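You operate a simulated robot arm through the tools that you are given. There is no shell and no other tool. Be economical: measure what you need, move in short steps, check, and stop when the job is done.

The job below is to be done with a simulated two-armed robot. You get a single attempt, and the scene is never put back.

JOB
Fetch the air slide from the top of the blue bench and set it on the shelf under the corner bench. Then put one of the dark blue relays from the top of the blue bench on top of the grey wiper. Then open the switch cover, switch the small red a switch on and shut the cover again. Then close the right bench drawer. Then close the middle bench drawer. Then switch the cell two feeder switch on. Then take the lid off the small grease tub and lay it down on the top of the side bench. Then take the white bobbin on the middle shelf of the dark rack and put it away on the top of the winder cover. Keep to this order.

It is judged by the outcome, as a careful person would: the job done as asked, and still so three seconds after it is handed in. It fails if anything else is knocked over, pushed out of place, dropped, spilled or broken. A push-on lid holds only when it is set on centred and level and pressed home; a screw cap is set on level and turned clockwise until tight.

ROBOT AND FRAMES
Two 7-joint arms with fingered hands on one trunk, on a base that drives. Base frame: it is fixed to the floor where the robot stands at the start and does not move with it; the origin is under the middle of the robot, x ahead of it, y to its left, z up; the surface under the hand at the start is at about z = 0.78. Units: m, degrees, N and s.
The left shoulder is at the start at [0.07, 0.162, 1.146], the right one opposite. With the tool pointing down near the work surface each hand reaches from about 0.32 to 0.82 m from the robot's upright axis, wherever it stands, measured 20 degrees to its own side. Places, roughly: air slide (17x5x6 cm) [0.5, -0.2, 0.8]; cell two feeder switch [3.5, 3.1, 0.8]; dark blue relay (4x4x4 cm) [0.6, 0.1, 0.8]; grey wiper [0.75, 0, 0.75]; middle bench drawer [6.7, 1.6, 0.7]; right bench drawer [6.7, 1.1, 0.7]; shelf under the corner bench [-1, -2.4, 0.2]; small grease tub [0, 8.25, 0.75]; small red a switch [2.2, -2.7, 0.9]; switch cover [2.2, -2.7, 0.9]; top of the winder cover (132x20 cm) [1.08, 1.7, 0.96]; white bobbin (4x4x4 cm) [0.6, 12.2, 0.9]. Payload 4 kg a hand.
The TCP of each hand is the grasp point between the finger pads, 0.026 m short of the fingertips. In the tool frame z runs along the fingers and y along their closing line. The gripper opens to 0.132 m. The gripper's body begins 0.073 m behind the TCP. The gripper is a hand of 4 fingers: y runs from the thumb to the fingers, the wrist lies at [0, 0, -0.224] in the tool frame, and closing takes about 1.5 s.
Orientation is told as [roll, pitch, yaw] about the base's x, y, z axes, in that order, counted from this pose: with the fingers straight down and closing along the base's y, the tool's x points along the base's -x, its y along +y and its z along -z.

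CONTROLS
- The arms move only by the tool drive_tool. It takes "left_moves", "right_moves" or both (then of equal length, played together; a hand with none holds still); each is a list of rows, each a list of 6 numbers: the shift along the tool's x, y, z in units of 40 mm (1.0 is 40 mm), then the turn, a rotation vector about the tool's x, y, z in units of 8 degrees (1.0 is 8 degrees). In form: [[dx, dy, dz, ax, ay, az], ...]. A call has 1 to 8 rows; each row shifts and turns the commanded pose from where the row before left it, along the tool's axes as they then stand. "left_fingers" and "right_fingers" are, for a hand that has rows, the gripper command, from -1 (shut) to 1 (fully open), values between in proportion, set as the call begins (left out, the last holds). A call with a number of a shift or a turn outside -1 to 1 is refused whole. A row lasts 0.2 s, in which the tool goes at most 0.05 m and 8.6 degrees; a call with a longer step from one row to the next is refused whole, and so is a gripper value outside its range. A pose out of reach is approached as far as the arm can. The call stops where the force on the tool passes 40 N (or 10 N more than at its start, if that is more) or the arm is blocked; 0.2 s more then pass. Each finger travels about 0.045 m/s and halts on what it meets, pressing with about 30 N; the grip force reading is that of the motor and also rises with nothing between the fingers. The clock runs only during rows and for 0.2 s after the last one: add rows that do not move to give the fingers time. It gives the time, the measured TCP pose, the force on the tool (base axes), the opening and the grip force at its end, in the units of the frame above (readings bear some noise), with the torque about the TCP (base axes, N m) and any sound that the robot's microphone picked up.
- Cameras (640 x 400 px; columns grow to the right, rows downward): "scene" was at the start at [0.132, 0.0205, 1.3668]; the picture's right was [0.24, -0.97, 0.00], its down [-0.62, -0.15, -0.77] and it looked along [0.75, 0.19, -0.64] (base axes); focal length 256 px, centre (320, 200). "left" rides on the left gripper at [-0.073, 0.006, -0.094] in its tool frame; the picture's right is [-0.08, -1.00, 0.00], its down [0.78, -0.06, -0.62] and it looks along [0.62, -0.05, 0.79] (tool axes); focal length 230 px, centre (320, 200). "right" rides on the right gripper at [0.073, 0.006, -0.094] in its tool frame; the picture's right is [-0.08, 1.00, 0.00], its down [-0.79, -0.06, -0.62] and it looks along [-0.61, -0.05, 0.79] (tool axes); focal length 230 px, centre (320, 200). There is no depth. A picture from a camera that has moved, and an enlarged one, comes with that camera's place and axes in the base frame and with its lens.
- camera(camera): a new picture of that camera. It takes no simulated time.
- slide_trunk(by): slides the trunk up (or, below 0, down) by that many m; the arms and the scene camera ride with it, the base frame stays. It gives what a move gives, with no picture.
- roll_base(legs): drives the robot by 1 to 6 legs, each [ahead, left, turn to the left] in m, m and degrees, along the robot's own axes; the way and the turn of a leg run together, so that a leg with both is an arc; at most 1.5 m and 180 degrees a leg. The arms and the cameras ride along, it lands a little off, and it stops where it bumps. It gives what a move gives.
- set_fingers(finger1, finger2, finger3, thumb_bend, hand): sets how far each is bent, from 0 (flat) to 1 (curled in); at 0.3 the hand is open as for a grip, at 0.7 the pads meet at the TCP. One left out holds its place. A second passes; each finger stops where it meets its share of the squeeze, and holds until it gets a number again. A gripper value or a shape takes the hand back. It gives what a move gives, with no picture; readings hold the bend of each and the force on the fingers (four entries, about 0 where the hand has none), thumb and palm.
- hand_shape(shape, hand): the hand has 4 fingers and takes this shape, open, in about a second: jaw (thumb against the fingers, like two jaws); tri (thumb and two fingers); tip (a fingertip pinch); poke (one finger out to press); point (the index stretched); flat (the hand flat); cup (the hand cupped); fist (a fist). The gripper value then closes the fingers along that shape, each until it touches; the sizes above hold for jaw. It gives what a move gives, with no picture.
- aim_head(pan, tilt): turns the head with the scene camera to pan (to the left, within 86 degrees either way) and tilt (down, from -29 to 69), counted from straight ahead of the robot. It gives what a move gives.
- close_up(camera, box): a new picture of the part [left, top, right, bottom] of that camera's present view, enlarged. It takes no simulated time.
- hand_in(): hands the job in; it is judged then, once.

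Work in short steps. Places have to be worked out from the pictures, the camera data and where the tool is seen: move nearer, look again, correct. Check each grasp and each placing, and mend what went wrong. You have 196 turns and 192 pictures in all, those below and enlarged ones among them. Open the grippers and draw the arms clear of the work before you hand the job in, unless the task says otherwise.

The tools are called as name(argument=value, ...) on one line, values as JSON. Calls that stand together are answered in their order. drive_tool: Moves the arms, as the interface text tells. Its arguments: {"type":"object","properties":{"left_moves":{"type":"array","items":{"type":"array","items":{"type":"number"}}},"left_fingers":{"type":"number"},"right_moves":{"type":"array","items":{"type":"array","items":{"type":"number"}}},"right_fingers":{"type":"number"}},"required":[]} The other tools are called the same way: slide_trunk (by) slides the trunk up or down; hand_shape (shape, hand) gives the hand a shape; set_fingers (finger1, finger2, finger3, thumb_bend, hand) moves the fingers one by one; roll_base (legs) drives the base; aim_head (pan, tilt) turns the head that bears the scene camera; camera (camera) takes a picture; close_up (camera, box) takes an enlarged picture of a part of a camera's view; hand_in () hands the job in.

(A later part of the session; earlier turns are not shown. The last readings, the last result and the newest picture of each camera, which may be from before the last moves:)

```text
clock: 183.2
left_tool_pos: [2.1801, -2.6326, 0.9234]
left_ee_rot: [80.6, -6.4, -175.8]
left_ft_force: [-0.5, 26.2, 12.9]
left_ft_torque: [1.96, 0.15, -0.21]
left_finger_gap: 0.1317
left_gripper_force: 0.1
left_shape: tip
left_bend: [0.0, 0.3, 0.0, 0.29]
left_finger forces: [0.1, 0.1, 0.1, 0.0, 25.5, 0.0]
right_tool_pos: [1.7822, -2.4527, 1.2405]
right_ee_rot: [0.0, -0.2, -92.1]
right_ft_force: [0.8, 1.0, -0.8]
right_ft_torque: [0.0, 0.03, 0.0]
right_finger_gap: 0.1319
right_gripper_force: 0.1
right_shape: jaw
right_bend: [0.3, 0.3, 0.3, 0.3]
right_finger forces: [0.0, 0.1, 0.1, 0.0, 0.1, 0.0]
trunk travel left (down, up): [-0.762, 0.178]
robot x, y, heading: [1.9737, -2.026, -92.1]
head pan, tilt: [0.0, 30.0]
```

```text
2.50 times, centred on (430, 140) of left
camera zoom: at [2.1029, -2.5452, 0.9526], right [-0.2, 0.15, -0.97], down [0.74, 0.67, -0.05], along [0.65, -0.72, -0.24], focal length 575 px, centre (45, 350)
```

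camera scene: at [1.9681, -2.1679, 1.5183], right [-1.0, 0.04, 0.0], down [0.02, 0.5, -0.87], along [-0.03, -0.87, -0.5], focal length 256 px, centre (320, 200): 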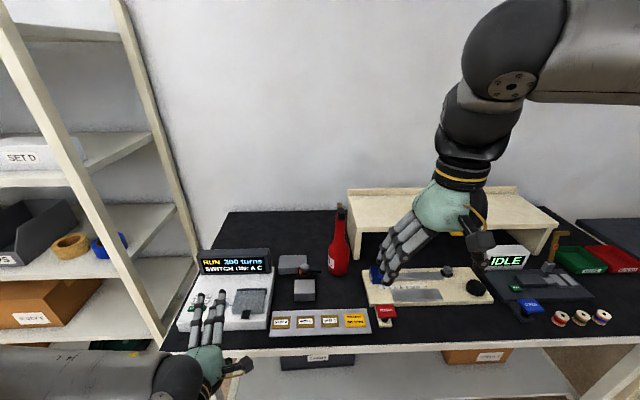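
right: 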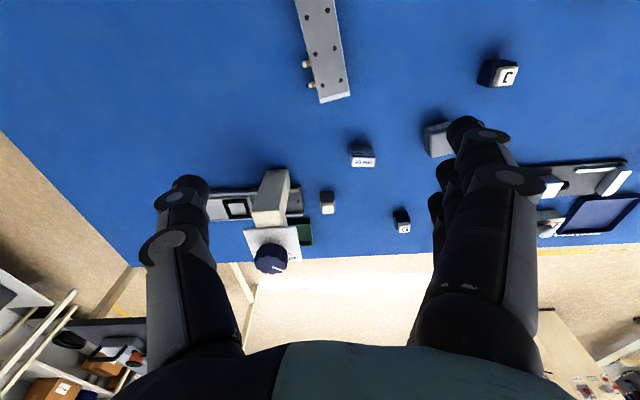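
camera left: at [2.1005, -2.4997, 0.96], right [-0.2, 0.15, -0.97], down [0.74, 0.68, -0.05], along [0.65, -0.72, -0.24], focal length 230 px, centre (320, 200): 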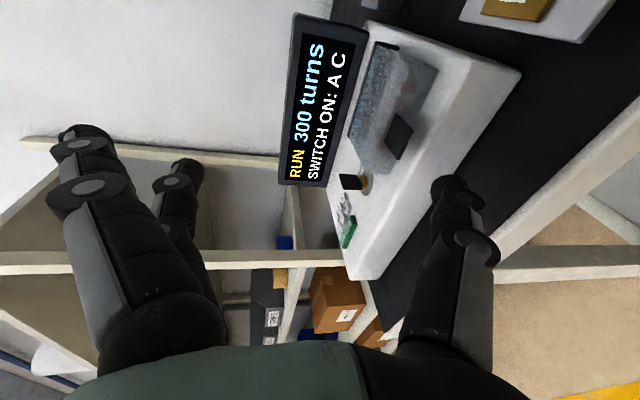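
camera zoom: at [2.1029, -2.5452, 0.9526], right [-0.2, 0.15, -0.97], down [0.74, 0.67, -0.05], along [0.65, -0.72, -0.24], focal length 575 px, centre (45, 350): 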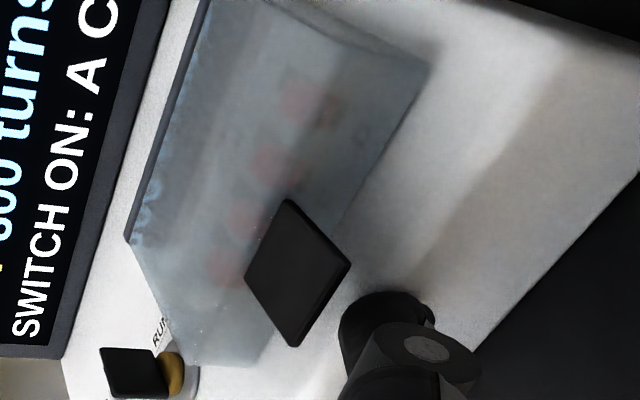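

The thumb tip has met the box's sloping front just under the tab's edge. I ease back 3 mm and lift 2 cm to see whether it catches the tab.

drive_tool(left_moves=[[0, 0, -0.08, 0, 0, 0], [-0.05, 0.25, -0.04, 0, 0, 0], [-0.05, 0.25, -0.04, 0, 0, 0]])

close_up(camera="left", box=[330, 60, 530, 220])

```text
clock: 184.0
left_tool_pos: [2.1773, -2.6352, 0.9459]
left_ee_rot: [80.6, -6.3, -175.6]
left_ft_force: [-0.4, -0.5, 0.6]
left_ft_torque: [0.0, -0.01, 0.03]
left_finger_gap: 0.132
left_gripper_force: 0.2
left_shape: tip
left_bend: [0.0, 0.3, 0.0, 0.3]
left_finger forces: [0.1, 0.0, 0.1, 0.1, 0.1, 0.0]
right_tool_pos: [1.7817, -2.4562, 1.2396]
right_ee_rot: [0.0, 0.0, -92.1]
right_ft_force: [0.1, 0.5, -0.7]
right_ft_torque: [0.0, 0.0, -0.01]
right_finger_gap: 0.1317
right_gripper_force: 0.0
right_shape: jaw
right_bend: [0.3, 0.3, 0.3, 0.3]
right_finger forces: [0.0, 0.0, 0.1, 0.0, 0.0, 0.0]
trunk travel left (down, up): [-0.762, 0.178]
robot x, y, heading: [1.9742, -2.0261, -92.1]
head pan, tilt: [0.0, 30.0]
```

```text
2.50 times, centred on (430, 140) of left
camera zoom: at [2.1005, -2.5477, 0.9752], right [-0.2, 0.15, -0.97], down [0.74, 0.68, -0.05], along [0.65, -0.72, -0.24], focal length 575 px, centre (45, 350)
```

zoom: 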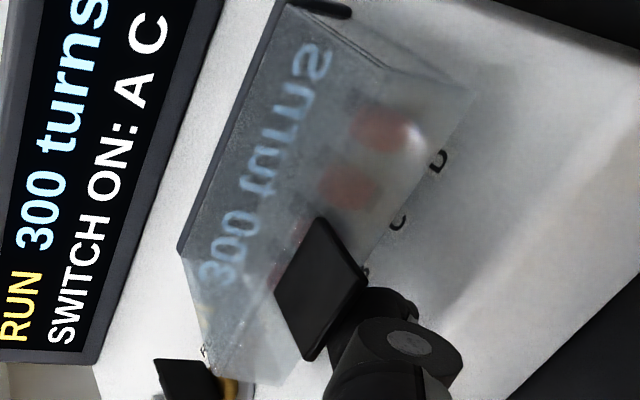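

The thumb caught the tab: the cover is opening (letters B, C, D visible beneath it). I follow the hinge arc up and back.

drive_tool(left_moves=[[-0.085, 0.437, -0.07, 0, 0, 0], [-0.085, 0.437, -0.07, 0, 0, 0], [-0.095, 0.42, 0.16, 0, 0, 0], [-0.095, 0.42, 0.16, 0, 0, 0], [-0.075, 0.28, 0.355, 0, 0, 0]])

camera(camera="left")

close_up(camera="scene", box=[160, 220, 300, 330])

```text
clock: 185.2
left_tool_pos: [2.1691, -2.6687, 1.0228]
left_ee_rot: [80.5, -6.1, -175.6]
left_ft_force: [-0.3, 0.0, -0.2]
left_ft_torque: [0.02, 0.0, 0.04]
left_finger_gap: 0.1319
left_gripper_force: 0.1
left_shape: tip
left_bend: [0.0, 0.3, 0.0, 0.3]
left_finger forces: [0.0, 0.1, 0.0, 0.0, 0.1, 0.0]
right_tool_pos: [1.7806, -2.4566, 1.2385]
right_ee_rot: [0.1, 0.0, -92.1]
right_ft_force: [-0.3, 0.0, -0.4]
right_ft_torque: [0.01, -0.01, -0.01]
right_finger_gap: 0.1318
right_gripper_force: 0.1
right_shape: jaw
right_bend: [0.3, 0.3, 0.3, 0.3]
right_finger forces: [0.0, 0.0, 0.0, 0.0, 0.0, 0.0]
trunk travel left (down, up): [-0.762, 0.178]
robot x, y, heading: [1.9744, -2.0254, -92.0]
head pan, tilt: [0.0, 30.0]
```

```text
98 pictures are left
camera left: at [2.0915, -2.5818, 1.052], right [-0.2, 0.15, -0.97], down [0.73, 0.68, -0.04], along [0.65, -0.72, -0.24], focal length 230 px, centre (320, 200)
```

left: 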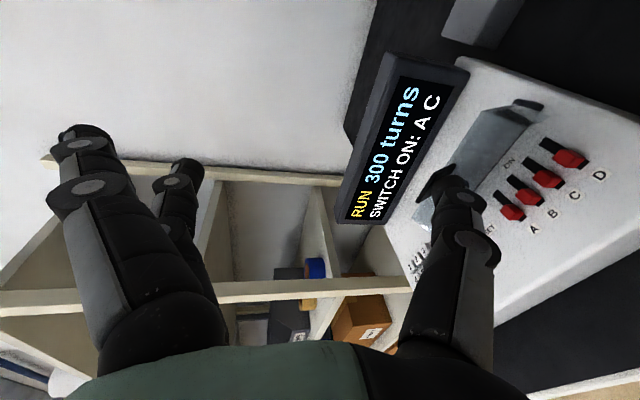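

```text
3.64 times, centred on (230, 275) of scene
camera zoom: at [1.9649, -2.1679, 1.5183], right [-1.0, 0.04, 0.0], down [0.02, 0.5, -0.87], along [-0.03, -0.87, -0.5], focal length 930 px, centre (647, -73)
```

zoom: 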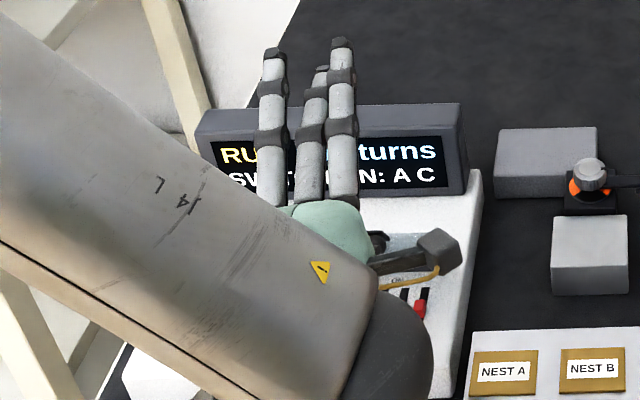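

Cover is nearly upright and the A–D sliders are exposed, with "ON" at the far end. I push the cover past vertical.

drive_tool(left_moves=[[-0.075, 0.28, 0.355, 0, 0, 0], [-0.035, 0.07, 0.37, 0, 0, 0], [-0.035, 0.03, 0.37, 0, 0, 0], [0, 0, 0.2, 0, 0, 0]])

camera(camera="left")

```text
clock: 186.2
left_tool_pos: [2.1702, -2.6685, 1.0231]
left_ee_rot: [80.5, -6.4, -175.6]
left_ft_force: [0.4, 0.0, 0.5]
left_ft_torque: [0.0, 0.01, -0.02]
left_finger_gap: 0.1319
left_gripper_force: 0.1
left_shape: tip
left_bend: [0.0, 0.3, 0.0, 0.3]
left_finger forces: [0.0, 0.1, 0.0, 0.0, 0.1, 0.0]
left hand out of reach, approached as far as the arm can: row 1, 2, 3, 4
right_tool_pos: [1.783, -2.4562, 1.2386]
right_ee_rot: [0.0, 0.1, -92.0]
right_ft_force: [-0.8, -0.9, 0.4]
right_ft_torque: [-0.04, 0.0, -0.01]
right_finger_gap: 0.1318
right_gripper_force: 0.0
right_shape: jaw
right_bend: [0.3, 0.3, 0.3, 0.3]
right_finger forces: [0.0, 0.1, 0.0, 0.0, 0.1, 0.0]
trunk travel left (down, up): [-0.762, 0.178]
robot x, y, heading: [1.9735, -2.0279, -92.5]
head pan, tilt: [0.0, 30.0]
```

```text
96 pictures are left
camera left: at [2.0932, -2.5818, 1.0519], right [-0.2, 0.15, -0.97], down [0.74, 0.68, -0.05], along [0.65, -0.72, -0.24], focal length 230 px, centre (320, 200)
```

left: 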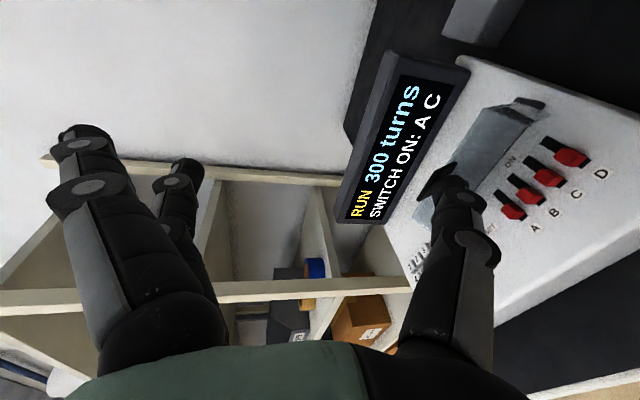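

The arm is at its limit; I push the last bit by rolling the base 4 cm ahead.

roll_base(legs=[[0.04, 0, 0]])

close_up(camera="left", box=[330, 40, 640, 260])

```text
clock: 187.1
left_tool_pos: [2.1692, -2.7027, 1.0249]
left_ee_rot: [80.9, -6.5, -175.7]
left_ft_force: [-1.0, 3.4, 5.5]
left_ft_torque: [0.08, 0.12, -0.03]
left_finger_gap: 0.1315
left_gripper_force: 0.1
left_shape: tip
left_bend: [0.0, 0.3, 0.0, 0.31]
left_finger forces: [0.0, 0.0, 0.1, 0.0, 5.8, 0.1]
right_tool_pos: [1.7805, -2.4894, 1.2417]
right_ee_rot: [0.1, -0.2, -92.0]
right_ft_force: [1.0, 0.5, 0.0]
right_ft_torque: [0.0, -0.01, -0.01]
right_finger_gap: 0.1318
right_gripper_force: 0.0
right_shape: jaw
right_bend: [0.3, 0.3, 0.3, 0.3]
right_finger forces: [0.0, 0.0, 0.0, 0.0, 0.0, 0.0]
trunk travel left (down, up): [-0.762, 0.178]
robot x, y, heading: [1.9702, -2.0661, -92.1]
head pan, tilt: [0.0, 30.0]
```

```text
1.82 times, centred on (485, 150) of left
camera zoom: at [2.0922, -2.6154, 1.0543], right [-0.2, 0.14, -0.97], down [0.74, 0.68, -0.05], along [0.65, -0.72, -0.24], focal length 418 px, centre (20, 291)
```

zoom: 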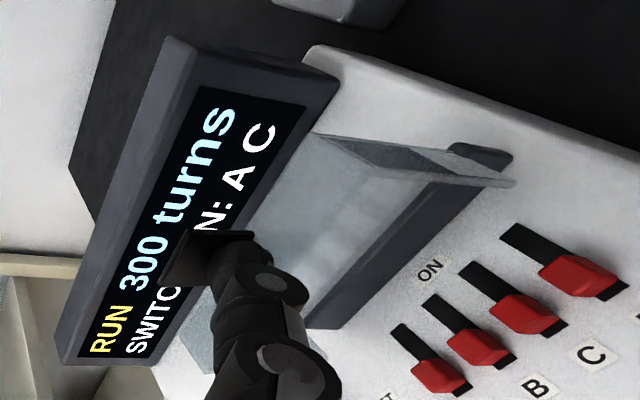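

The cover now leans past vertical toward the display. I withdraw the hand straight back and check that it stays open.

drive_tool(left_moves=[[0, 0, -0.5, 0, 0, 0], [0, 0, -0.7, 0, 0, 0], [0, 0, -0.9, 0, 0, 0], [0, 0, -0.9, 0, 0, 0]])

camera(camera="left")

close_up(camera="scene", box=[160, 220, 300, 330])

```text
clock: 188.1
left_tool_pos: [2.1672, -2.6151, 1.0371]
left_ee_rot: [80.7, -6.4, -175.5]
left_ft_force: [0.8, -0.2, -0.2]
left_ft_torque: [0.0, -0.02, -0.03]
left_finger_gap: 0.1319
left_gripper_force: 0.2
left_shape: tip
left_bend: [0.0, 0.3, 0.0, 0.3]
left_finger forces: [0.0, 0.1, 0.0, 0.0, 0.0, 0.0]
left hand out of reach, approached as far as the arm can: row 4
right_tool_pos: [1.7823, -2.493, 1.2388]
right_ee_rot: [0.0, -0.2, -92.0]
right_ft_force: [0.6, -0.6, 0.7]
right_ft_torque: [0.01, 0.0, -0.02]
right_finger_gap: 0.1319
right_gripper_force: 0.1
right_shape: jaw
right_bend: [0.3, 0.3, 0.3, 0.3]
right_finger forces: [0.0, 0.0, 0.0, 0.1, 0.1, 0.1]
trunk travel left (down, up): [-0.762, 0.178]
robot x, y, heading: [1.9736, -2.0643, -92.2]
head pan, tilt: [0.0, 30.0]
```

```text
94 pictures are left
camera left: at [2.0895, -2.5268, 1.0662], right [-0.2, 0.15, -0.97], down [0.73, 0.68, -0.05], along [0.65, -0.72, -0.24], focal length 230 px, centre (320, 200)
```

left: 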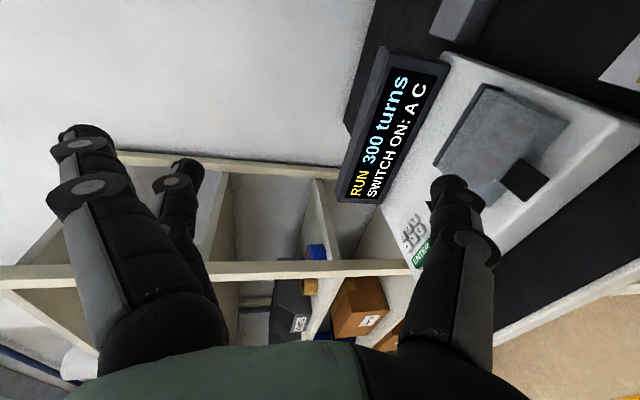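

```text
3.64 times, centred on (230, 275) of scene
camera zoom: at [1.9675, -2.2058, 1.5185], right [-1.0, 0.04, 0.0], down [0.02, 0.5, -0.87], along [-0.03, -0.87, -0.5], focal length 930 px, centre (647, -73)
```

zoom: 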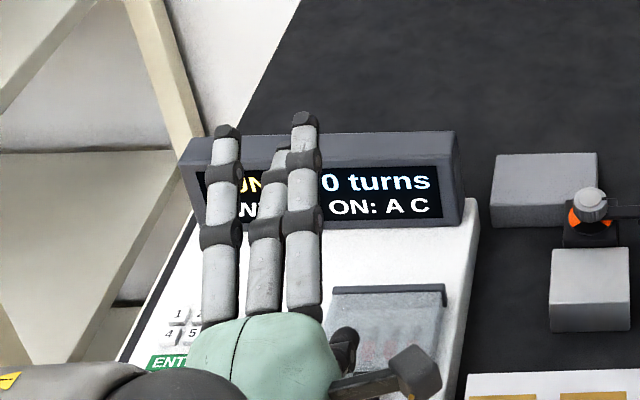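

The cover springs shut when released, so I'll hold it with the left hand while the right hand slides A. A's cap is near (2.177,-2.679,0.88). First I orient the right hand: closed beak, yawed 25° left, pitched 56° forward.

drive_tool(right_moves=[[0, 0, 0, 0, 0, -1], [0, 0, 0, 0, 0, -1], [0, 0, 0, 0, 0, -1], [0, 0, 0, 0, -1, 0], [0, 0, 0, 0, -1, 0], [0, 0, 0, 0, -1, 0], [0, 0, 0, 0, -1, 0], [0, 0, 0, 0, -1, 0]], right_fingers=-1)

drive_tool(right_moves=[[0, 0.7, 0, 0, -1, 0], [0, 0.7, 0, 0, -1, 0], [0.82, 0, 0.57, 0, 0, 0], [0.82, 0, 0.57, 0, 0, 0], [0.82, 0, 0.57, 0, 0, 0], [0.82, 0, 0.57, 0, 0, 0], [0.82, 0, 0.57, 0, 0, 0]])

camera(camera="right")

camera(camera="scene")

```text
clock: 189.9
left_tool_pos: [2.1656, -2.6134, 1.0369]
left_ee_rot: [80.7, -6.4, -175.6]
left_ft_force: [0.9, -0.7, -0.1]
left_ft_torque: [0.01, 0.04, -0.01]
left_finger_gap: 0.1319
left_gripper_force: 0.1
left_shape: tip
left_bend: [0.0, 0.3, 0.0, 0.3]
left_finger forces: [0.0, 0.1, 0.0, 0.0, 0.0, 0.0]
right_tool_pos: [1.7815, -2.4951, 1.2402]
right_ee_rot: [-0.1, -36.3, -68.1]
right_ft_force: [-0.5, -0.3, 0.4]
right_ft_torque: [-0.03, -0.01, -0.04]
right_finger_gap: 0.0002
right_gripper_force: 16.4
right_shape: jaw
right_bend: [0.66, 0.59, 0.66, 0.65]
right_finger forces: [0.0, 0.0, 0.1, 0.1, 0.1, 0.1]
right hand out of reach, approached as far as the arm can: row 8
trunk travel left (down, up): [-0.762, 0.178]
robot x, y, heading: [1.9699, -2.0662, -92.3]
head pan, tilt: [0.0, 30.0]
```

```text
clock: 191.5
left_tool_pos: [2.1658, -2.6144, 1.0367]
left_ee_rot: [80.5, -6.2, -175.7]
left_ft_force: [-0.3, -0.5, -0.1]
left_ft_torque: [0.05, -0.03, 0.01]
left_finger_gap: 0.1321
left_gripper_force: 0.0
left_shape: tip
left_bend: [0.0, 0.3, 0.0, 0.3]
left_finger forces: [0.0, 0.1, 0.1, 0.1, 0.0, 0.0]
right_tool_pos: [1.7935, -2.5645, 1.1647]
right_ee_rot: [0.0, -52.2, -68.1]
right_ft_force: [0.1, 0.3, -0.7]
right_ft_torque: [-0.02, 0.02, 0.01]
right_finger_gap: 0.0
right_gripper_force: 30.0
right_shape: jaw
right_bend: [0.69, 0.57, 0.69, 0.67]
right_finger forces: [0.0, 0.0, 0.0, 0.0, 0.0, 0.0]
right hand out of reach, approached as far as the arm can: row 1, 2, 3, 4, 5, 6, 7
trunk travel left (down, up): [-0.762, 0.178]
robot x, y, heading: [1.9721, -2.0638, -92.2]
head pan, tilt: [0.0, 30.0]
```

```text
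92 pictures are left
camera right: at [1.7542, -2.4527, 1.1663], right [0.94, 0.33, 0.06], down [-0.06, -0.02, 1.0], along [0.33, -0.94, 0.0], focal length 230 px, centre (320, 200)
```

right: 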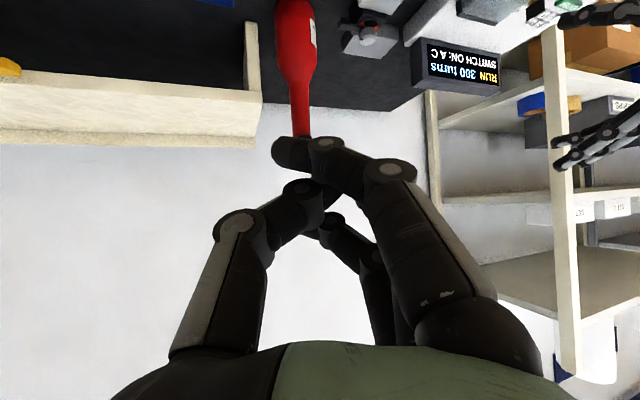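

```text
91 pictures are left
camera scene: at [1.9655, -2.2071, 1.5184], right [-1.0, 0.04, 0.0], down [0.02, 0.5, -0.87], along [-0.03, -0.87, -0.5], focal length 256 px, centre (320, 200)
```

scene: 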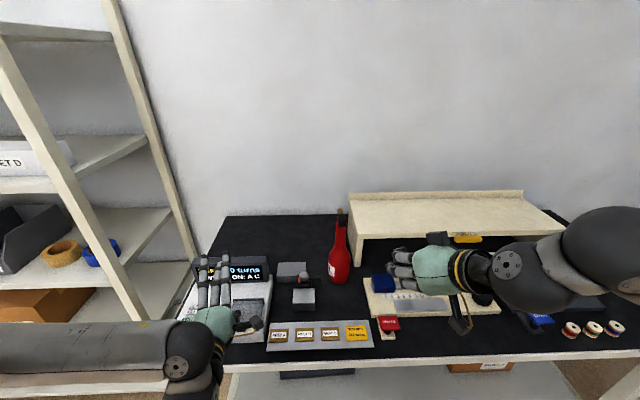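

The right hand is clear but short of the goal. I bring it in a straight line to a ready pose right of the box, near (2.05,-2.60,0.98).

drive_tool(right_moves=[[0.236, 0.814, 0.72, 0, 0, 0], [0.236, 0.814, 0.72, 0, 0, 0], [0.236, 0.814, 0.72, 0, 0, 0], [0.236, 0.814, 0.72, 0, 0, 0], [0.236, 0.814, 0.72, 0, 0, 0], [0.236, 0.814, 0.72, 0, 0, 0], [0.2, 0.8, 0.72, 0, 0, 0]])

camera(camera="right")

camera(camera="scene")

```text
clock: 193.1
left_tool_pos: [2.1651, -2.6155, 1.0362]
left_ee_rot: [80.5, -6.3, -175.6]
left_ft_force: [0.9, 0.4, -0.1]
left_ft_torque: [0.01, 0.02, -0.05]
left_finger_gap: 0.1319
left_gripper_force: 0.0
left_shape: tip
left_bend: [0.0, 0.3, 0.0, 0.3]
left_finger forces: [0.1, 0.0, 0.0, 0.0, 0.0, 0.0]
right_tool_pos: [2.0467, -2.5908, 0.9966]
right_ee_rot: [-0.1, -51.9, -68.0]
right_ft_force: [0.2, 0.8, 0.4]
right_ft_torque: [0.01, -0.01, 0.0]
right_finger_gap: 0.0002
right_gripper_force: 30.0
right_shape: jaw
right_bend: [0.69, 0.57, 0.69, 0.67]
right_finger forces: [0.0, 0.0, 0.1, 0.0, 0.1, 0.1]
trunk travel left (down, up): [-0.762, 0.178]
robot x, y, heading: [1.9718, -2.0644, -92.3]
head pan, tilt: [0.0, 30.0]
```

```text
90 pictures are left
camera right: at [2.0088, -2.4778, 0.9973], right [0.94, 0.33, 0.06], down [-0.06, -0.02, 1.0], along [0.33, -0.94, 0.0], focal length 230 px, centre (320, 200)
```

right: 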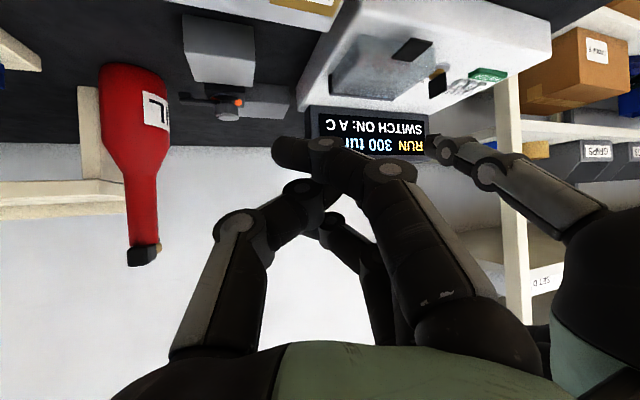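

```text
89 pictures are left
camera scene: at [1.9675, -2.207, 1.5183], right [-1.0, 0.04, 0.0], down [0.02, 0.5, -0.87], along [-0.03, -0.87, -0.5], focal length 256 px, centre (320, 200)
```

scene: 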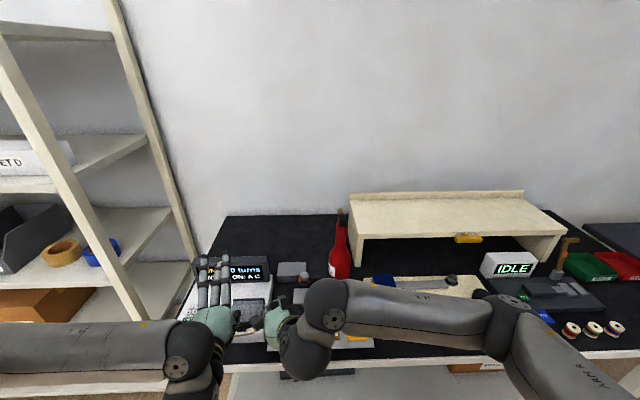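

The closed beak's lower finger crosses sideways. The "point" shape has a diagonal index that, with this inward yaw, should aim nearly straight ahead — I try it on the right hand.

hand_shape(hand="right", shape="point")

camera(camera="right")

close_up(camera="scene", box=[170, 240, 350, 370])

```text
clock: 194.0
left_tool_pos: [2.1646, -2.6141, 1.0352]
left_ee_rot: [80.5, -6.4, -175.8]
left_ft_force: [-0.3, 0.4, 0.7]
left_ft_torque: [0.01, 0.0, -0.03]
left_finger_gap: 0.1321
left_gripper_force: 0.0
left_shape: tip
left_bend: [0.0, 0.3, 0.0, 0.3]
left_finger forces: [0.0, 0.0, 0.1, 0.0, 0.0, 0.0]
right_tool_pos: [2.0452, -2.5896, 0.9969]
right_ee_rot: [0.0, -52.0, -68.0]
right_ft_force: [-0.6, -0.3, 0.7]
right_ft_torque: [0.01, 0.01, -0.01]
right_finger_gap: 0.1259
right_gripper_force: 0.0
right_shape: point
right_bend: [0.28, 0.68, 0.98, 0.48]
right_finger forces: [0.0, 0.0, 0.0, 0.0, 0.0, 0.2]
trunk travel left (down, up): [-0.762, 0.178]
robot x, y, heading: [1.9689, -2.0627, -91.9]
head pan, tilt: [0.0, 30.0]
```

```text
88 pictures are left
camera right: at [2.0076, -2.4772, 0.9978], right [0.94, 0.33, 0.06], down [-0.06, -0.02, 1.0], along [0.33, -0.94, 0.0], focal length 230 px, centre (320, 200)
```

right: 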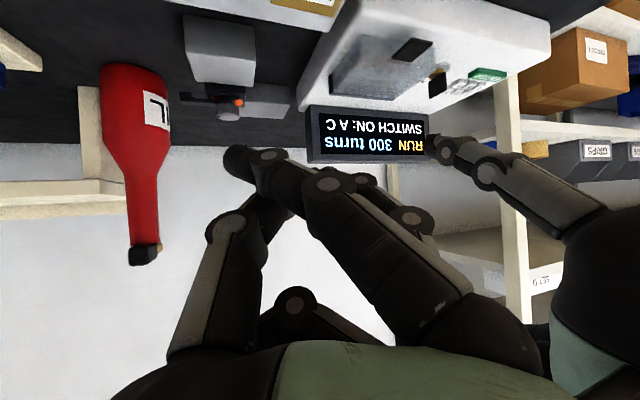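

```text
3.08 times, centred on (260, 305) of scene
camera zoom: at [1.9665, -2.2064, 1.5183], right [-1.0, 0.04, 0.0], down [0.02, 0.5, -0.87], along [-0.03, -0.87, -0.5], focal length 787 px, centre (505, -123)
```

zoom: 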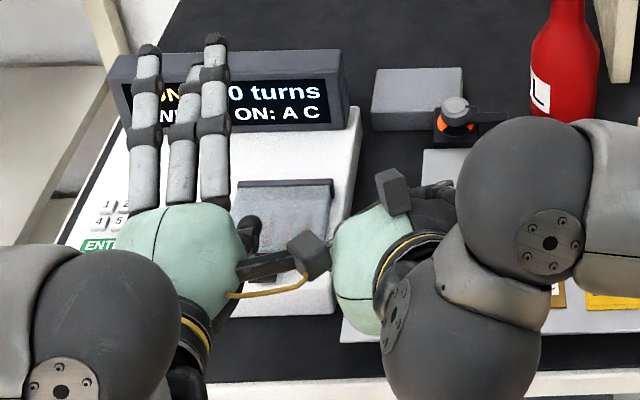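

The index tip sits at the lower side. With more inward yaw the tip will lead straight forward and the palm stays right of the left hand. I yaw another 36° in place and check.

drive_tool(right_moves=[[0, 0, 0, 0, -1, 0], [0, -0.4, 0, -0.5, 0, -0.85], [0, -0.4, 0, -0.5, 0, -0.85], [0, -0.4, 0, -0.5, 0, -0.85], [0, -0.4, 0, -0.5, 0, -0.85], [0, 0, 0, -0.3, 0, -0.5]])

camera(camera="right")

close_up(camera="scene", box=[170, 240, 350, 370])

```text
clock: 195.4
left_tool_pos: [2.1647, -2.6149, 1.0361]
left_ee_rot: [80.6, -6.4, -175.6]
left_ft_force: [-0.1, 1.0, -1.2]
left_ft_torque: [-0.02, -0.01, -0.01]
left_finger_gap: 0.1316
left_gripper_force: 0.0
left_shape: tip
left_bend: [0.0, 0.3, 0.0, 0.3]
left_finger forces: [0.0, 0.0, 0.0, 0.1, 0.0, 0.1]
right_tool_pos: [1.9953, -2.6211, 1.0024]
right_ee_rot: [-28.1, -51.6, -12.8]
right_ft_force: [-0.1, 0.4, 0.6]
right_ft_torque: [0.01, -0.03, 0.03]
right_finger_gap: 0.1262
right_gripper_force: 0.1
right_shape: point
right_bend: [0.28, 1.0, 0.98, 0.51]
right_finger forces: [0.0, 0.1, 0.0, 0.1, 0.0, 0.1]
trunk travel left (down, up): [-0.762, 0.178]
robot x, y, heading: [1.9736, -2.0637, -92.0]
head pan, tilt: [0.0, 30.0]
```

```text
86 pictures are left
camera right: at [1.9006, -2.5492, 0.995], right [0.6, 0.77, -0.23], down [0.09, 0.22, 0.97], along [0.8, -0.6, 0.06], focal length 230 px, centre (320, 200)
```

right: 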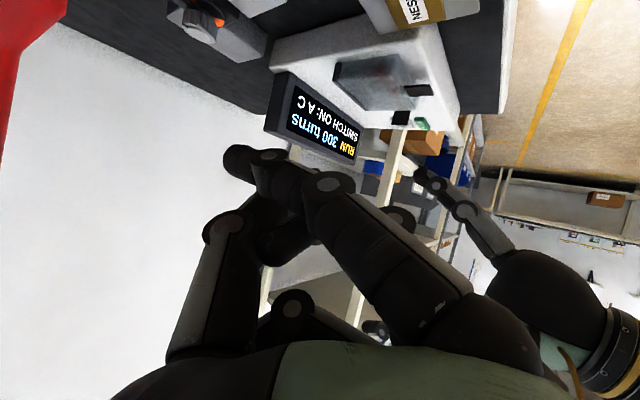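

```text
3.08 times, centred on (260, 305) of scene
camera zoom: at [1.9661, -2.2064, 1.5183], right [-1.0, 0.04, 0.0], down [0.02, 0.5, -0.87], along [-0.03, -0.87, -0.5], focal length 787 px, centre (505, -123)
```

zoom: 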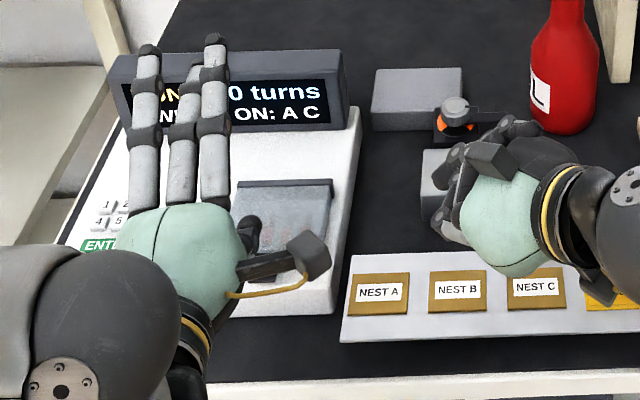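

The roll is off; I roll the right hand so the index tip is the lowest, leading point.

drive_tool(right_moves=[[0, 0, 0, 0, 0, 1], [0, 0, 0, 0, 0, 1], [0, 0, 0, 0, 0, 1], [0, 0, 0, 0, 0, 1], [0, 0, 0, 0, 0, 0.6]])

camera(camera="right")

close_up(camera="scene", box=[170, 240, 350, 370])

```text
clock: 196.6
left_tool_pos: [2.1653, -2.6156, 1.0372]
left_ee_rot: [80.7, -6.5, -175.7]
left_ft_force: [0.8, -0.3, 0.2]
left_ft_torque: [-0.03, -0.02, -0.04]
left_finger_gap: 0.132
left_gripper_force: 0.1
left_shape: tip
left_bend: [0.0, 0.3, 0.0, 0.3]
left_finger forces: [0.1, 0.0, 0.1, 0.1, 0.1, 0.0]
right_tool_pos: [1.9936, -2.6224, 1.0028]
right_ee_rot: [23.5, -53.3, -75.4]
right_ft_force: [0.3, 0.8, 0.0]
right_ft_torque: [-0.01, -0.03, -0.03]
right_finger_gap: 0.1261
right_gripper_force: 0.0
right_shape: point
right_bend: [0.28, 1.0, 0.98, 0.54]
right_finger forces: [0.1, 0.0, 0.1, 0.0, 0.0, 0.0]
trunk travel left (down, up): [-0.762, 0.178]
robot x, y, heading: [1.9758, -2.0637, -92.3]
head pan, tilt: [0.0, 30.0]
```

```text
84 pictures are left
camera right: at [1.9346, -2.5186, 0.9977], right [0.82, 0.49, 0.3], down [-0.28, -0.11, 0.95], along [0.5, -0.86, 0.05], focal length 230 px, centre (320, 200)
```

right: 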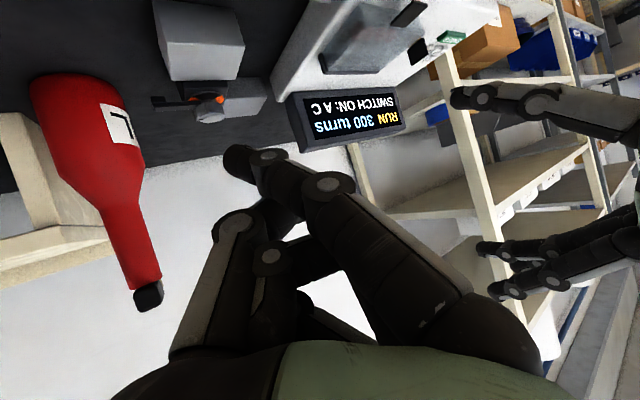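

```text
3.08 times, centred on (260, 305) of scene
camera zoom: at [1.9665, -2.2064, 1.5184], right [-1.0, 0.04, 0.0], down [0.02, 0.5, -0.87], along [-0.03, -0.87, -0.5], focal length 787 px, centre (505, -123)
```

zoom: 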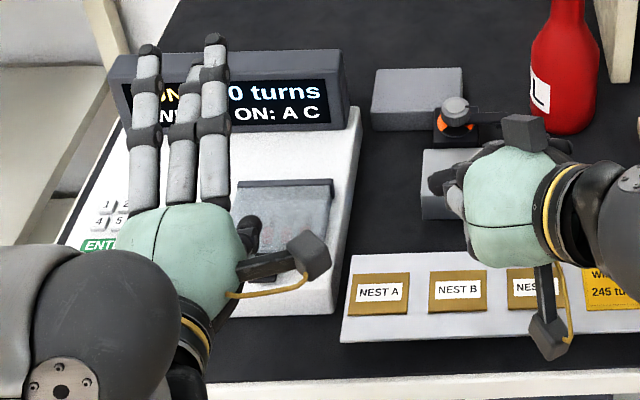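

Right hand is ready (index tip ≈(1.966,-2.645,0.97), lowest and leading). Now the left hand re-hooks the tab: back, down, forward, and lift.

drive_tool(left_moves=[[0.39, -0.07, -0.87, 0, 0, 0], [0.17, -0.88, 0.145, 0, 0, 0], [0.17, -0.88, 0.145, 0, 0, 0], [0.17, -0.86, 0.145, 0, 0, 0], [0, 0, 0, 0, 0, 0]])

drive_tool(left_moves=[[-0.05, 0.1, 0.62, 0, 0, 0], [-0.05, 0.09, 0.6, 0, 0, 0], [0, 0, 0, 0, 0, 0]])

close_up(camera="left", box=[330, 60, 530, 220])

```text
clock: 197.8
left_tool_pos: [2.1796, -2.6036, 0.9297]
left_ee_rot: [80.6, -6.4, -175.7]
left_ft_force: [0.1, 0.0, 0.0]
left_ft_torque: [0.0, 0.0, -0.02]
left_finger_gap: 0.1318
left_gripper_force: 0.1
left_shape: tip
left_bend: [0.0, 0.3, 0.0, 0.3]
left_finger forces: [0.0, 0.0, 0.1, 0.0, 0.1, 0.1]
left hand out of reach, approached as far as the arm can: row 1
right_tool_pos: [1.9941, -2.6215, 1.0037]
right_ee_rot: [23.4, -53.3, -75.2]
right_ft_force: [0.1, 0.9, 0.0]
right_ft_torque: [0.01, 0.0, 0.0]
right_finger_gap: 0.1261
right_gripper_force: 0.1
right_shape: point
right_bend: [0.28, 1.0, 0.98, 0.54]
right_finger forces: [0.1, 0.0, 0.1, 0.0, 0.1, 0.1]
trunk travel left (down, up): [-0.762, 0.178]
robot x, y, heading: [1.9703, -2.0609, -92.2]
head pan, tilt: [0.0, 30.0]
```

```text
clock: 198.3
left_tool_pos: [2.1773, -2.6327, 0.9294]
left_ee_rot: [80.3, -6.2, -176.2]
left_ft_force: [0.3, 11.9, 9.2]
left_ft_torque: [0.99, 0.11, -0.19]
left_finger_gap: 0.1319
left_gripper_force: 0.0
left_shape: tip
left_bend: [0.0, 0.3, 0.0, 0.3]
left_finger forces: [0.0, 0.0, 0.1, 0.0, 17.0, 0.1]
right_tool_pos: [1.9934, -2.6205, 1.0037]
right_ee_rot: [23.4, -53.4, -75.2]
right_ft_force: [0.4, 0.8, 0.6]
right_ft_torque: [0.0, -0.01, 0.01]
right_finger_gap: 0.126
right_gripper_force: 0.0
right_shape: point
right_bend: [0.28, 1.0, 0.98, 0.54]
right_finger forces: [0.0, 0.0, 0.0, 0.0, 0.1, 0.0]
trunk travel left (down, up): [-0.762, 0.178]
robot x, y, heading: [1.9745, -2.068, -91.8]
head pan, tilt: [0.0, 30.0]
stopped in row 2 (left hand): the force on the tool passed its limit at 79 N (the readings are from after the stop); the commanded pose is now the measured one
```

```text
2.50 times, centred on (430, 140) of left
camera zoom: at [2.1012, -2.5444, 0.9593], right [-0.19, 0.16, -0.97], down [0.74, 0.67, -0.04], along [0.64, -0.73, -0.24], focal length 575 px, centre (45, 350)
```

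zoom: 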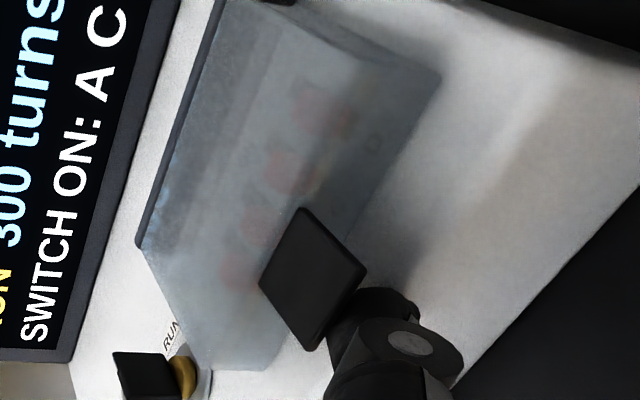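

The thumb is in the slot under the tab. I ease off and repeat the lifting arc.

drive_tool(left_moves=[[0, 0, -0.06, 0, 0, 0], [-0.1, 0.42, -0.06, 0, 0, 0], [-0.085, 0.437, -0.07, 0, 0, 0], [-0.085, 0.437, -0.07, 0, 0, 0], [-0.095, 0.42, 0.16, 0, 0, 0], [-0.095, 0.42, 0.16, 0, 0, 0], [-0.075, 0.28, 0.355, 0, 0, 0], [-0.075, 0.28, 0.355, 0, 0, 0]])

drive_tool(left_moves=[[-0.035, 0.07, 0.37, 0, 0, 0], [-0.035, 0.05, 0.3, 0, 0, 0], [0, 0, 0, 0, 0, 0]])

close_up(camera="left", box=[330, 40, 640, 260])

```text
clock: 200.1
left_tool_pos: [2.1675, -2.6857, 1.0305]
left_ee_rot: [80.1, -5.9, -176.0]
left_ft_force: [-0.5, -0.2, -0.4]
left_ft_torque: [0.0, -0.02, 0.01]
left_finger_gap: 0.132
left_gripper_force: 0.0
left_shape: tip
left_bend: [0.0, 0.3, 0.0, 0.3]
left_finger forces: [0.0, 0.0, 0.0, 0.0, 0.1, 0.0]
right_tool_pos: [1.9935, -2.6212, 1.0025]
right_ee_rot: [23.4, -53.3, -75.4]
right_ft_force: [0.1, 0.2, 0.2]
right_ft_torque: [-0.03, -0.01, -0.01]
right_finger_gap: 0.1262
right_gripper_force: 0.1
right_shape: point
right_bend: [0.28, 1.0, 0.98, 0.54]
right_finger forces: [0.1, 0.0, 0.0, 0.0, 0.0, 0.0]
trunk travel left (down, up): [-0.762, 0.178]
robot x, y, heading: [1.972, -2.0654, -92.1]
head pan, tilt: [0.0, 30.0]
```

```text
clock: 200.9
left_tool_pos: [2.1691, -2.6995, 1.0312]
left_ee_rot: [80.3, -6.1, -176.0]
left_ft_force: [0.3, -0.5, -0.3]
left_ft_torque: [-0.03, 0.01, 0.0]
left_finger_gap: 0.1319
left_gripper_force: 0.1
left_shape: tip
left_bend: [0.0, 0.3, 0.0, 0.3]
left_finger forces: [0.0, 0.0, 0.0, 0.0, 0.1, 0.1]
left hand out of reach, approached as far as the arm can: row 2
right_tool_pos: [1.9945, -2.6211, 1.0022]
right_ee_rot: [23.2, -53.4, -75.2]
right_ft_force: [0.0, 0.2, -1.1]
right_ft_torque: [0.01, 0.0, 0.01]
right_finger_gap: 0.1259
right_gripper_force: 0.1
right_shape: point
right_bend: [0.28, 1.0, 0.98, 0.54]
right_finger forces: [0.1, 0.0, 0.0, 0.1, 0.0, 0.0]
trunk travel left (down, up): [-0.762, 0.178]
robot x, y, heading: [1.9715, -2.0606, -92.0]
head pan, tilt: [0.0, 30.0]
```

```text
1.82 times, centred on (485, 150) of left
camera zoom: at [2.0929, -2.612, 1.0601], right [-0.19, 0.16, -0.97], down [0.74, 0.67, -0.04], along [0.64, -0.72, -0.25], focal length 418 px, centre (20, 291)
```

zoom: 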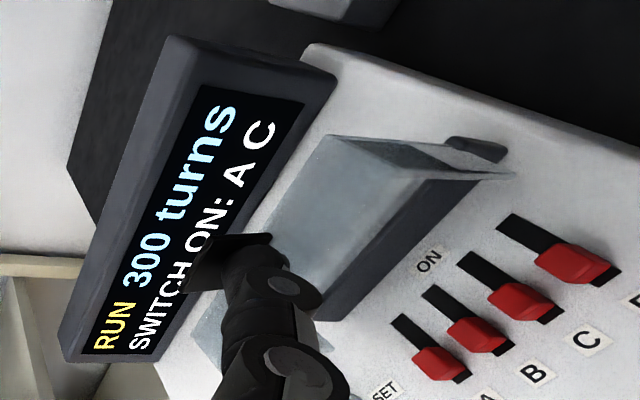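

Cover is open and held by the left thumb. To make room below, I pivot the left hand about its thumb tip (32° nose-down), keeping the cover held.

drive_tool(left_moves=[[0, 0.07, 0.25, 1, 0, 0], [0, 0.07, 0.25, 1, 0, 0], [0, 0.07, 0.25, 1, 0, 0], [0, 0.07, 0.25, 1, 0, 0]])

camera(camera="left")

camera(camera="right")

```text
clock: 201.9
left_tool_pos: [2.145, -2.7105, 1.0611]
left_ee_rot: [51.6, -5.3, -172.5]
left_ft_force: [1.2, 0.3, 0.1]
left_ft_torque: [0.0, -0.01, 0.02]
left_finger_gap: 0.1319
left_gripper_force: 0.0
left_shape: tip
left_bend: [0.0, 0.3, 0.0, 0.3]
left_finger forces: [0.1, 0.0, 0.0, 0.0, 0.0, 0.0]
left hand out of reach, approached as far as the arm can: row 1, 2, 3, 4
right_tool_pos: [1.9957, -2.6202, 1.0031]
right_ee_rot: [23.3, -53.3, -75.2]
right_ft_force: [-0.5, -0.4, 0.0]
right_ft_torque: [-0.02, 0.02, -0.04]
right_finger_gap: 0.126
right_gripper_force: 0.2
right_shape: point
right_bend: [0.28, 1.0, 0.98, 0.54]
right_finger forces: [0.0, 0.1, 0.1, 0.0, 0.1, 0.1]
trunk travel left (down, up): [-0.762, 0.178]
robot x, y, heading: [1.9757, -2.0612, -92.0]
head pan, tilt: [0.0, 30.0]
```

```text
80 pictures are left
camera left: at [2.0691, -2.6487, 1.1305], right [-0.23, 0.59, -0.77], down [0.74, 0.62, 0.26], along [0.64, -0.51, -0.58], focal length 230 px, centre (320, 200)
```

left: 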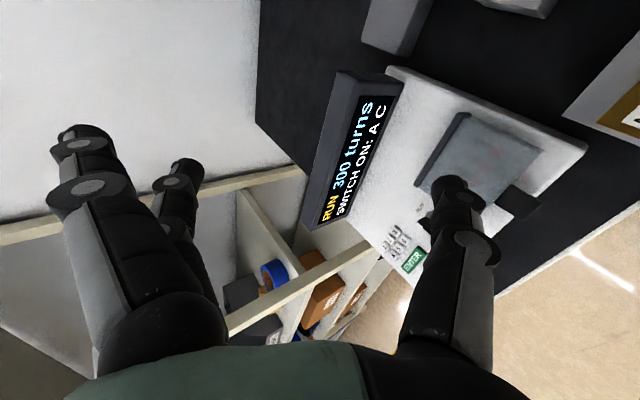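

```text
79 pictures are left
camera right: at [1.9347, -2.5181, 0.9977], right [0.82, 0.49, 0.3], down [-0.28, -0.11, 0.95], along [0.5, -0.86, 0.05], focal length 230 px, centre (320, 200)
```

right: 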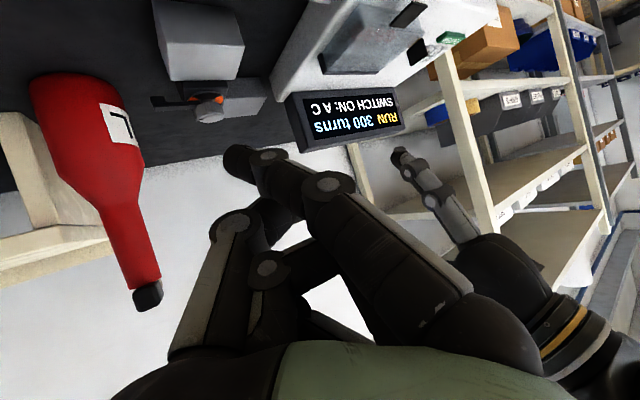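

The pivot exceeded the left arm's reach and the cover dropped shut. Instead I'll keep the left hold as before and bring the right hand in flatter and more from the right. I undo the left pivot and re-orient the right hand.

drive_tool(left_moves=[[0, -0.07, -0.25, -1, 0, 0], [0, -0.07, -0.25, -1, 0, 0], [0, -0.07, -0.25, -1, 0, 0], [0, -0.07, -0.25, -1, 0, 0], [0, 0, -0.9, 0, 0, 0], [0, 0, -0.9, 0, 0, 0]], right_moves=[[0, 0, 0, 0, -1, 0], [0, 0, 0, 0, -1, 0], [0, 0, 0, 0, -1, 0], [0, 0, 0, -0.98, 0.31, -0.19], [0, 0, 0, -0.98, 0.31, -0.19], [0, 0, 0, -0.98, 0.31, -0.19]])

camera(camera="right")

```text
clock: 203.3
left_tool_pos: [2.1288, -2.6381, 1.1063]
left_ee_rot: [71.2, -5.2, -173.1]
left_ft_force: [-0.2, -0.3, -0.5]
left_ft_torque: [-0.01, 0.03, -0.03]
left_finger_gap: 0.1316
left_gripper_force: 0.0
left_shape: tip
left_bend: [0.0, 0.3, 0.0, 0.3]
left_finger forces: [0.0, 0.0, 0.2, 0.1, 0.1, 0.1]
left hand out of reach, approached as far as the arm can: row 3, 4, 5, 6
right_tool_pos: [1.9944, -2.6185, 1.0036]
right_ee_rot: [49.8, -71.8, -79.8]
right_ft_force: [-0.2, 0.7, 0.3]
right_ft_torque: [0.0, -0.04, -0.01]
right_finger_gap: 0.1262
right_gripper_force: 0.1
right_shape: point
right_bend: [0.28, 1.0, 0.98, 0.54]
right_finger forces: [0.0, 0.0, 0.0, 0.0, 0.0, 0.0]
trunk travel left (down, up): [-0.762, 0.178]
robot x, y, heading: [1.9728, -2.0688, -92.0]
head pan, tilt: [0.0, 30.0]
```

```text
78 pictures are left
camera right: at [1.9123, -2.5487, 0.9546], right [0.51, 0.8, 0.31], down [-0.52, 0.0, 0.86], along [0.69, -0.6, 0.41], focal length 230 px, centre (320, 200)
```

right: 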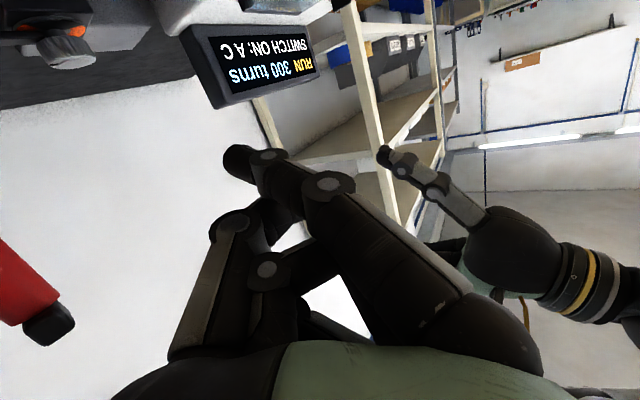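

Right-hand orientation is good (tip leads forward and lowest). Now I bring the left hand back down to the hooking height and restore its attitude.

drive_tool(left_moves=[[0.57, -0.69, 0.2, 0, 0, 0], [0.57, -0.69, 0.2, 0, 0, 0], [0.57, -0.69, 0.2, 0, 0, 0], [0, 0, 0, -0.9, 0, 0.3], [0, -0.7, 0, -0.25, 0, 0], [0, -0.6, 0, 0, 0, 0]])

```text
clock: 204.7
left_tool_pos: [2.1791, -2.6507, 0.9871]
left_ee_rot: [80.9, -3.0, -173.5]
left_ft_force: [-0.2, -0.1, -0.3]
left_ft_torque: [-0.01, -0.01, 0.0]
left_finger_gap: 0.1319
left_gripper_force: 0.1
left_shape: tip
left_bend: [0.0, 0.3, 0.0, 0.3]
left_finger forces: [0.0, 0.1, 0.1, 0.0, 0.0, 0.0]
left hand out of reach, approached as far as the arm can: row 1, 2, 3
right_tool_pos: [1.9941, -2.6226, 1.0025]
right_ee_rot: [49.7, -71.9, -79.7]
right_ft_force: [0.8, -0.1, 0.2]
right_ft_torque: [0.0, 0.02, -0.03]
right_finger_gap: 0.126
right_gripper_force: 0.1
right_shape: point
right_bend: [0.28, 1.0, 0.98, 0.54]
right_finger forces: [0.0, 0.0, 0.1, 0.0, 0.1, 0.0]
trunk travel left (down, up): [-0.762, 0.178]
robot x, y, heading: [1.975, -2.0659, -92.0]
head pan, tilt: [0.0, 30.0]
```

drive_tool(left_moves=[[0, 0, -0.6, 0, 0, 0], [0, 0, -0.6, 0, 0, 0], [0.12, -0.75, 0.12, 0, 0, 0], [0.12, -0.75, 0.12, 0, 0, 0], [0, 0, 0, 0, 0, 0]])

```text
clock: 205.9
left_tool_pos: [2.181, -2.5987, 0.9342]
left_ee_rot: [80.9, -3.0, -173.6]
left_ft_force: [0.5, -0.8, -0.2]
left_ft_torque: [0.02, 0.02, 0.01]
left_finger_gap: 0.1318
left_gripper_force: 0.0
left_shape: tip
left_bend: [0.0, 0.3, 0.0, 0.3]
left_finger forces: [0.0, 0.0, 0.1, 0.0, 0.1, 0.0]
right_tool_pos: [1.9958, -2.6213, 1.0034]
right_ee_rot: [49.5, -71.8, -79.6]
right_ft_force: [-0.2, -0.3, 0.4]
right_ft_torque: [-0.03, 0.0, 0.01]
right_finger_gap: 0.1259
right_gripper_force: 0.1
right_shape: point
right_bend: [0.28, 1.0, 0.98, 0.54]
right_finger forces: [0.0, 0.0, 0.0, 0.0, 0.0, 0.0]
trunk travel left (down, up): [-0.762, 0.178]
robot x, y, heading: [1.9759, -2.0635, -92.0]
head pan, tilt: [0.0, 30.0]
```

Left is staged at the tab; forward 3 cm, then the lifting arc again.

drive_tool(left_moves=[[0, 0, 0.4, 0, 0, 0], [0, 0, 0.36, 0, 0, 0], [-0.05, 0.42, -0.06, 0, 0, 0], [-0.085, 0.437, -0.07, 0, 0, 0], [-0.085, 0.437, -0.07, 0, 0, 0], [-0.095, 0.42, 0.16, 0, 0, 0], [-0.095, 0.42, 0.16, 0, 0, 0], [-0.075, 0.28, 0.355, 0, 0, 0]])

drive_tool(left_moves=[[-0.075, 0.28, 0.355, 0, 0, 0], [-0.035, 0.1, 0.37, 0, 0, 0], [-0.035, 0.05, 0.3, 0, 0, 0]])

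camera(camera="left")

```text
clock: 207.7
left_tool_pos: [2.1703, -2.6672, 1.0249]
left_ee_rot: [80.8, -3.0, -173.6]
left_ft_force: [0.4, 0.3, -0.1]
left_ft_torque: [0.04, 0.0, 0.03]
left_finger_gap: 0.132
left_gripper_force: 0.0
left_shape: tip
left_bend: [0.0, 0.3, 0.0, 0.3]
left_finger forces: [0.1, 0.0, 0.0, 0.1, 0.0, 0.0]
right_tool_pos: [1.9948, -2.6216, 1.0024]
right_ee_rot: [49.8, -71.9, -80.0]
right_ft_force: [-0.4, 1.4, -0.7]
right_ft_torque: [0.03, -0.04, 0.0]
right_finger_gap: 0.1261
right_gripper_force: 0.0
right_shape: point
right_bend: [0.28, 1.0, 0.98, 0.54]
right_finger forces: [0.0, 0.0, 0.0, 0.1, 0.1, 0.1]
trunk travel left (down, up): [-0.762, 0.178]
robot x, y, heading: [1.9729, -2.0643, -92.0]
head pan, tilt: [0.0, 30.0]
```

```text
clock: 208.5
left_tool_pos: [2.1715, -2.7123, 1.0375]
left_ee_rot: [81.0, -3.0, -173.5]
left_ft_force: [0.3, 0.1, -0.3]
left_ft_torque: [0.0, 0.0, 0.0]
left_finger_gap: 0.132
left_gripper_force: 0.1
left_shape: tip
left_bend: [0.0, 0.3, 0.0, 0.3]
left_finger forces: [0.1, 0.0, 0.0, 0.1, 0.1, 0.1]
right_tool_pos: [1.9939, -2.6212, 1.0038]
right_ee_rot: [49.9, -71.8, -79.9]
right_ft_force: [-0.6, -0.9, -0.6]
right_ft_torque: [-0.06, 0.01, -0.01]
right_finger_gap: 0.1263
right_gripper_force: 0.1
right_shape: point
right_bend: [0.28, 1.0, 0.98, 0.54]
right_finger forces: [0.1, 0.1, 0.1, 0.0, 0.2, 0.1]
trunk travel left (down, up): [-0.762, 0.178]
robot x, y, heading: [1.9718, -2.0654, -92.0]
head pan, tilt: [0.0, 30.0]
```

```text
77 pictures are left
camera left: at [2.0893, -2.6272, 1.0611], right [-0.15, 0.14, -0.98], down [0.71, 0.7, 0.0], along [0.69, -0.7, -0.2], focal length 230 px, centre (320, 200)
```

left: 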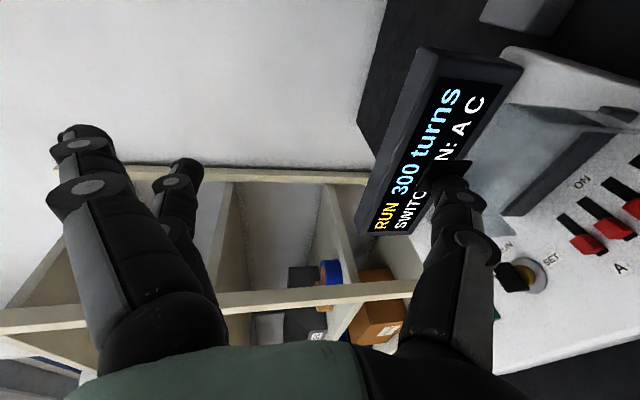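

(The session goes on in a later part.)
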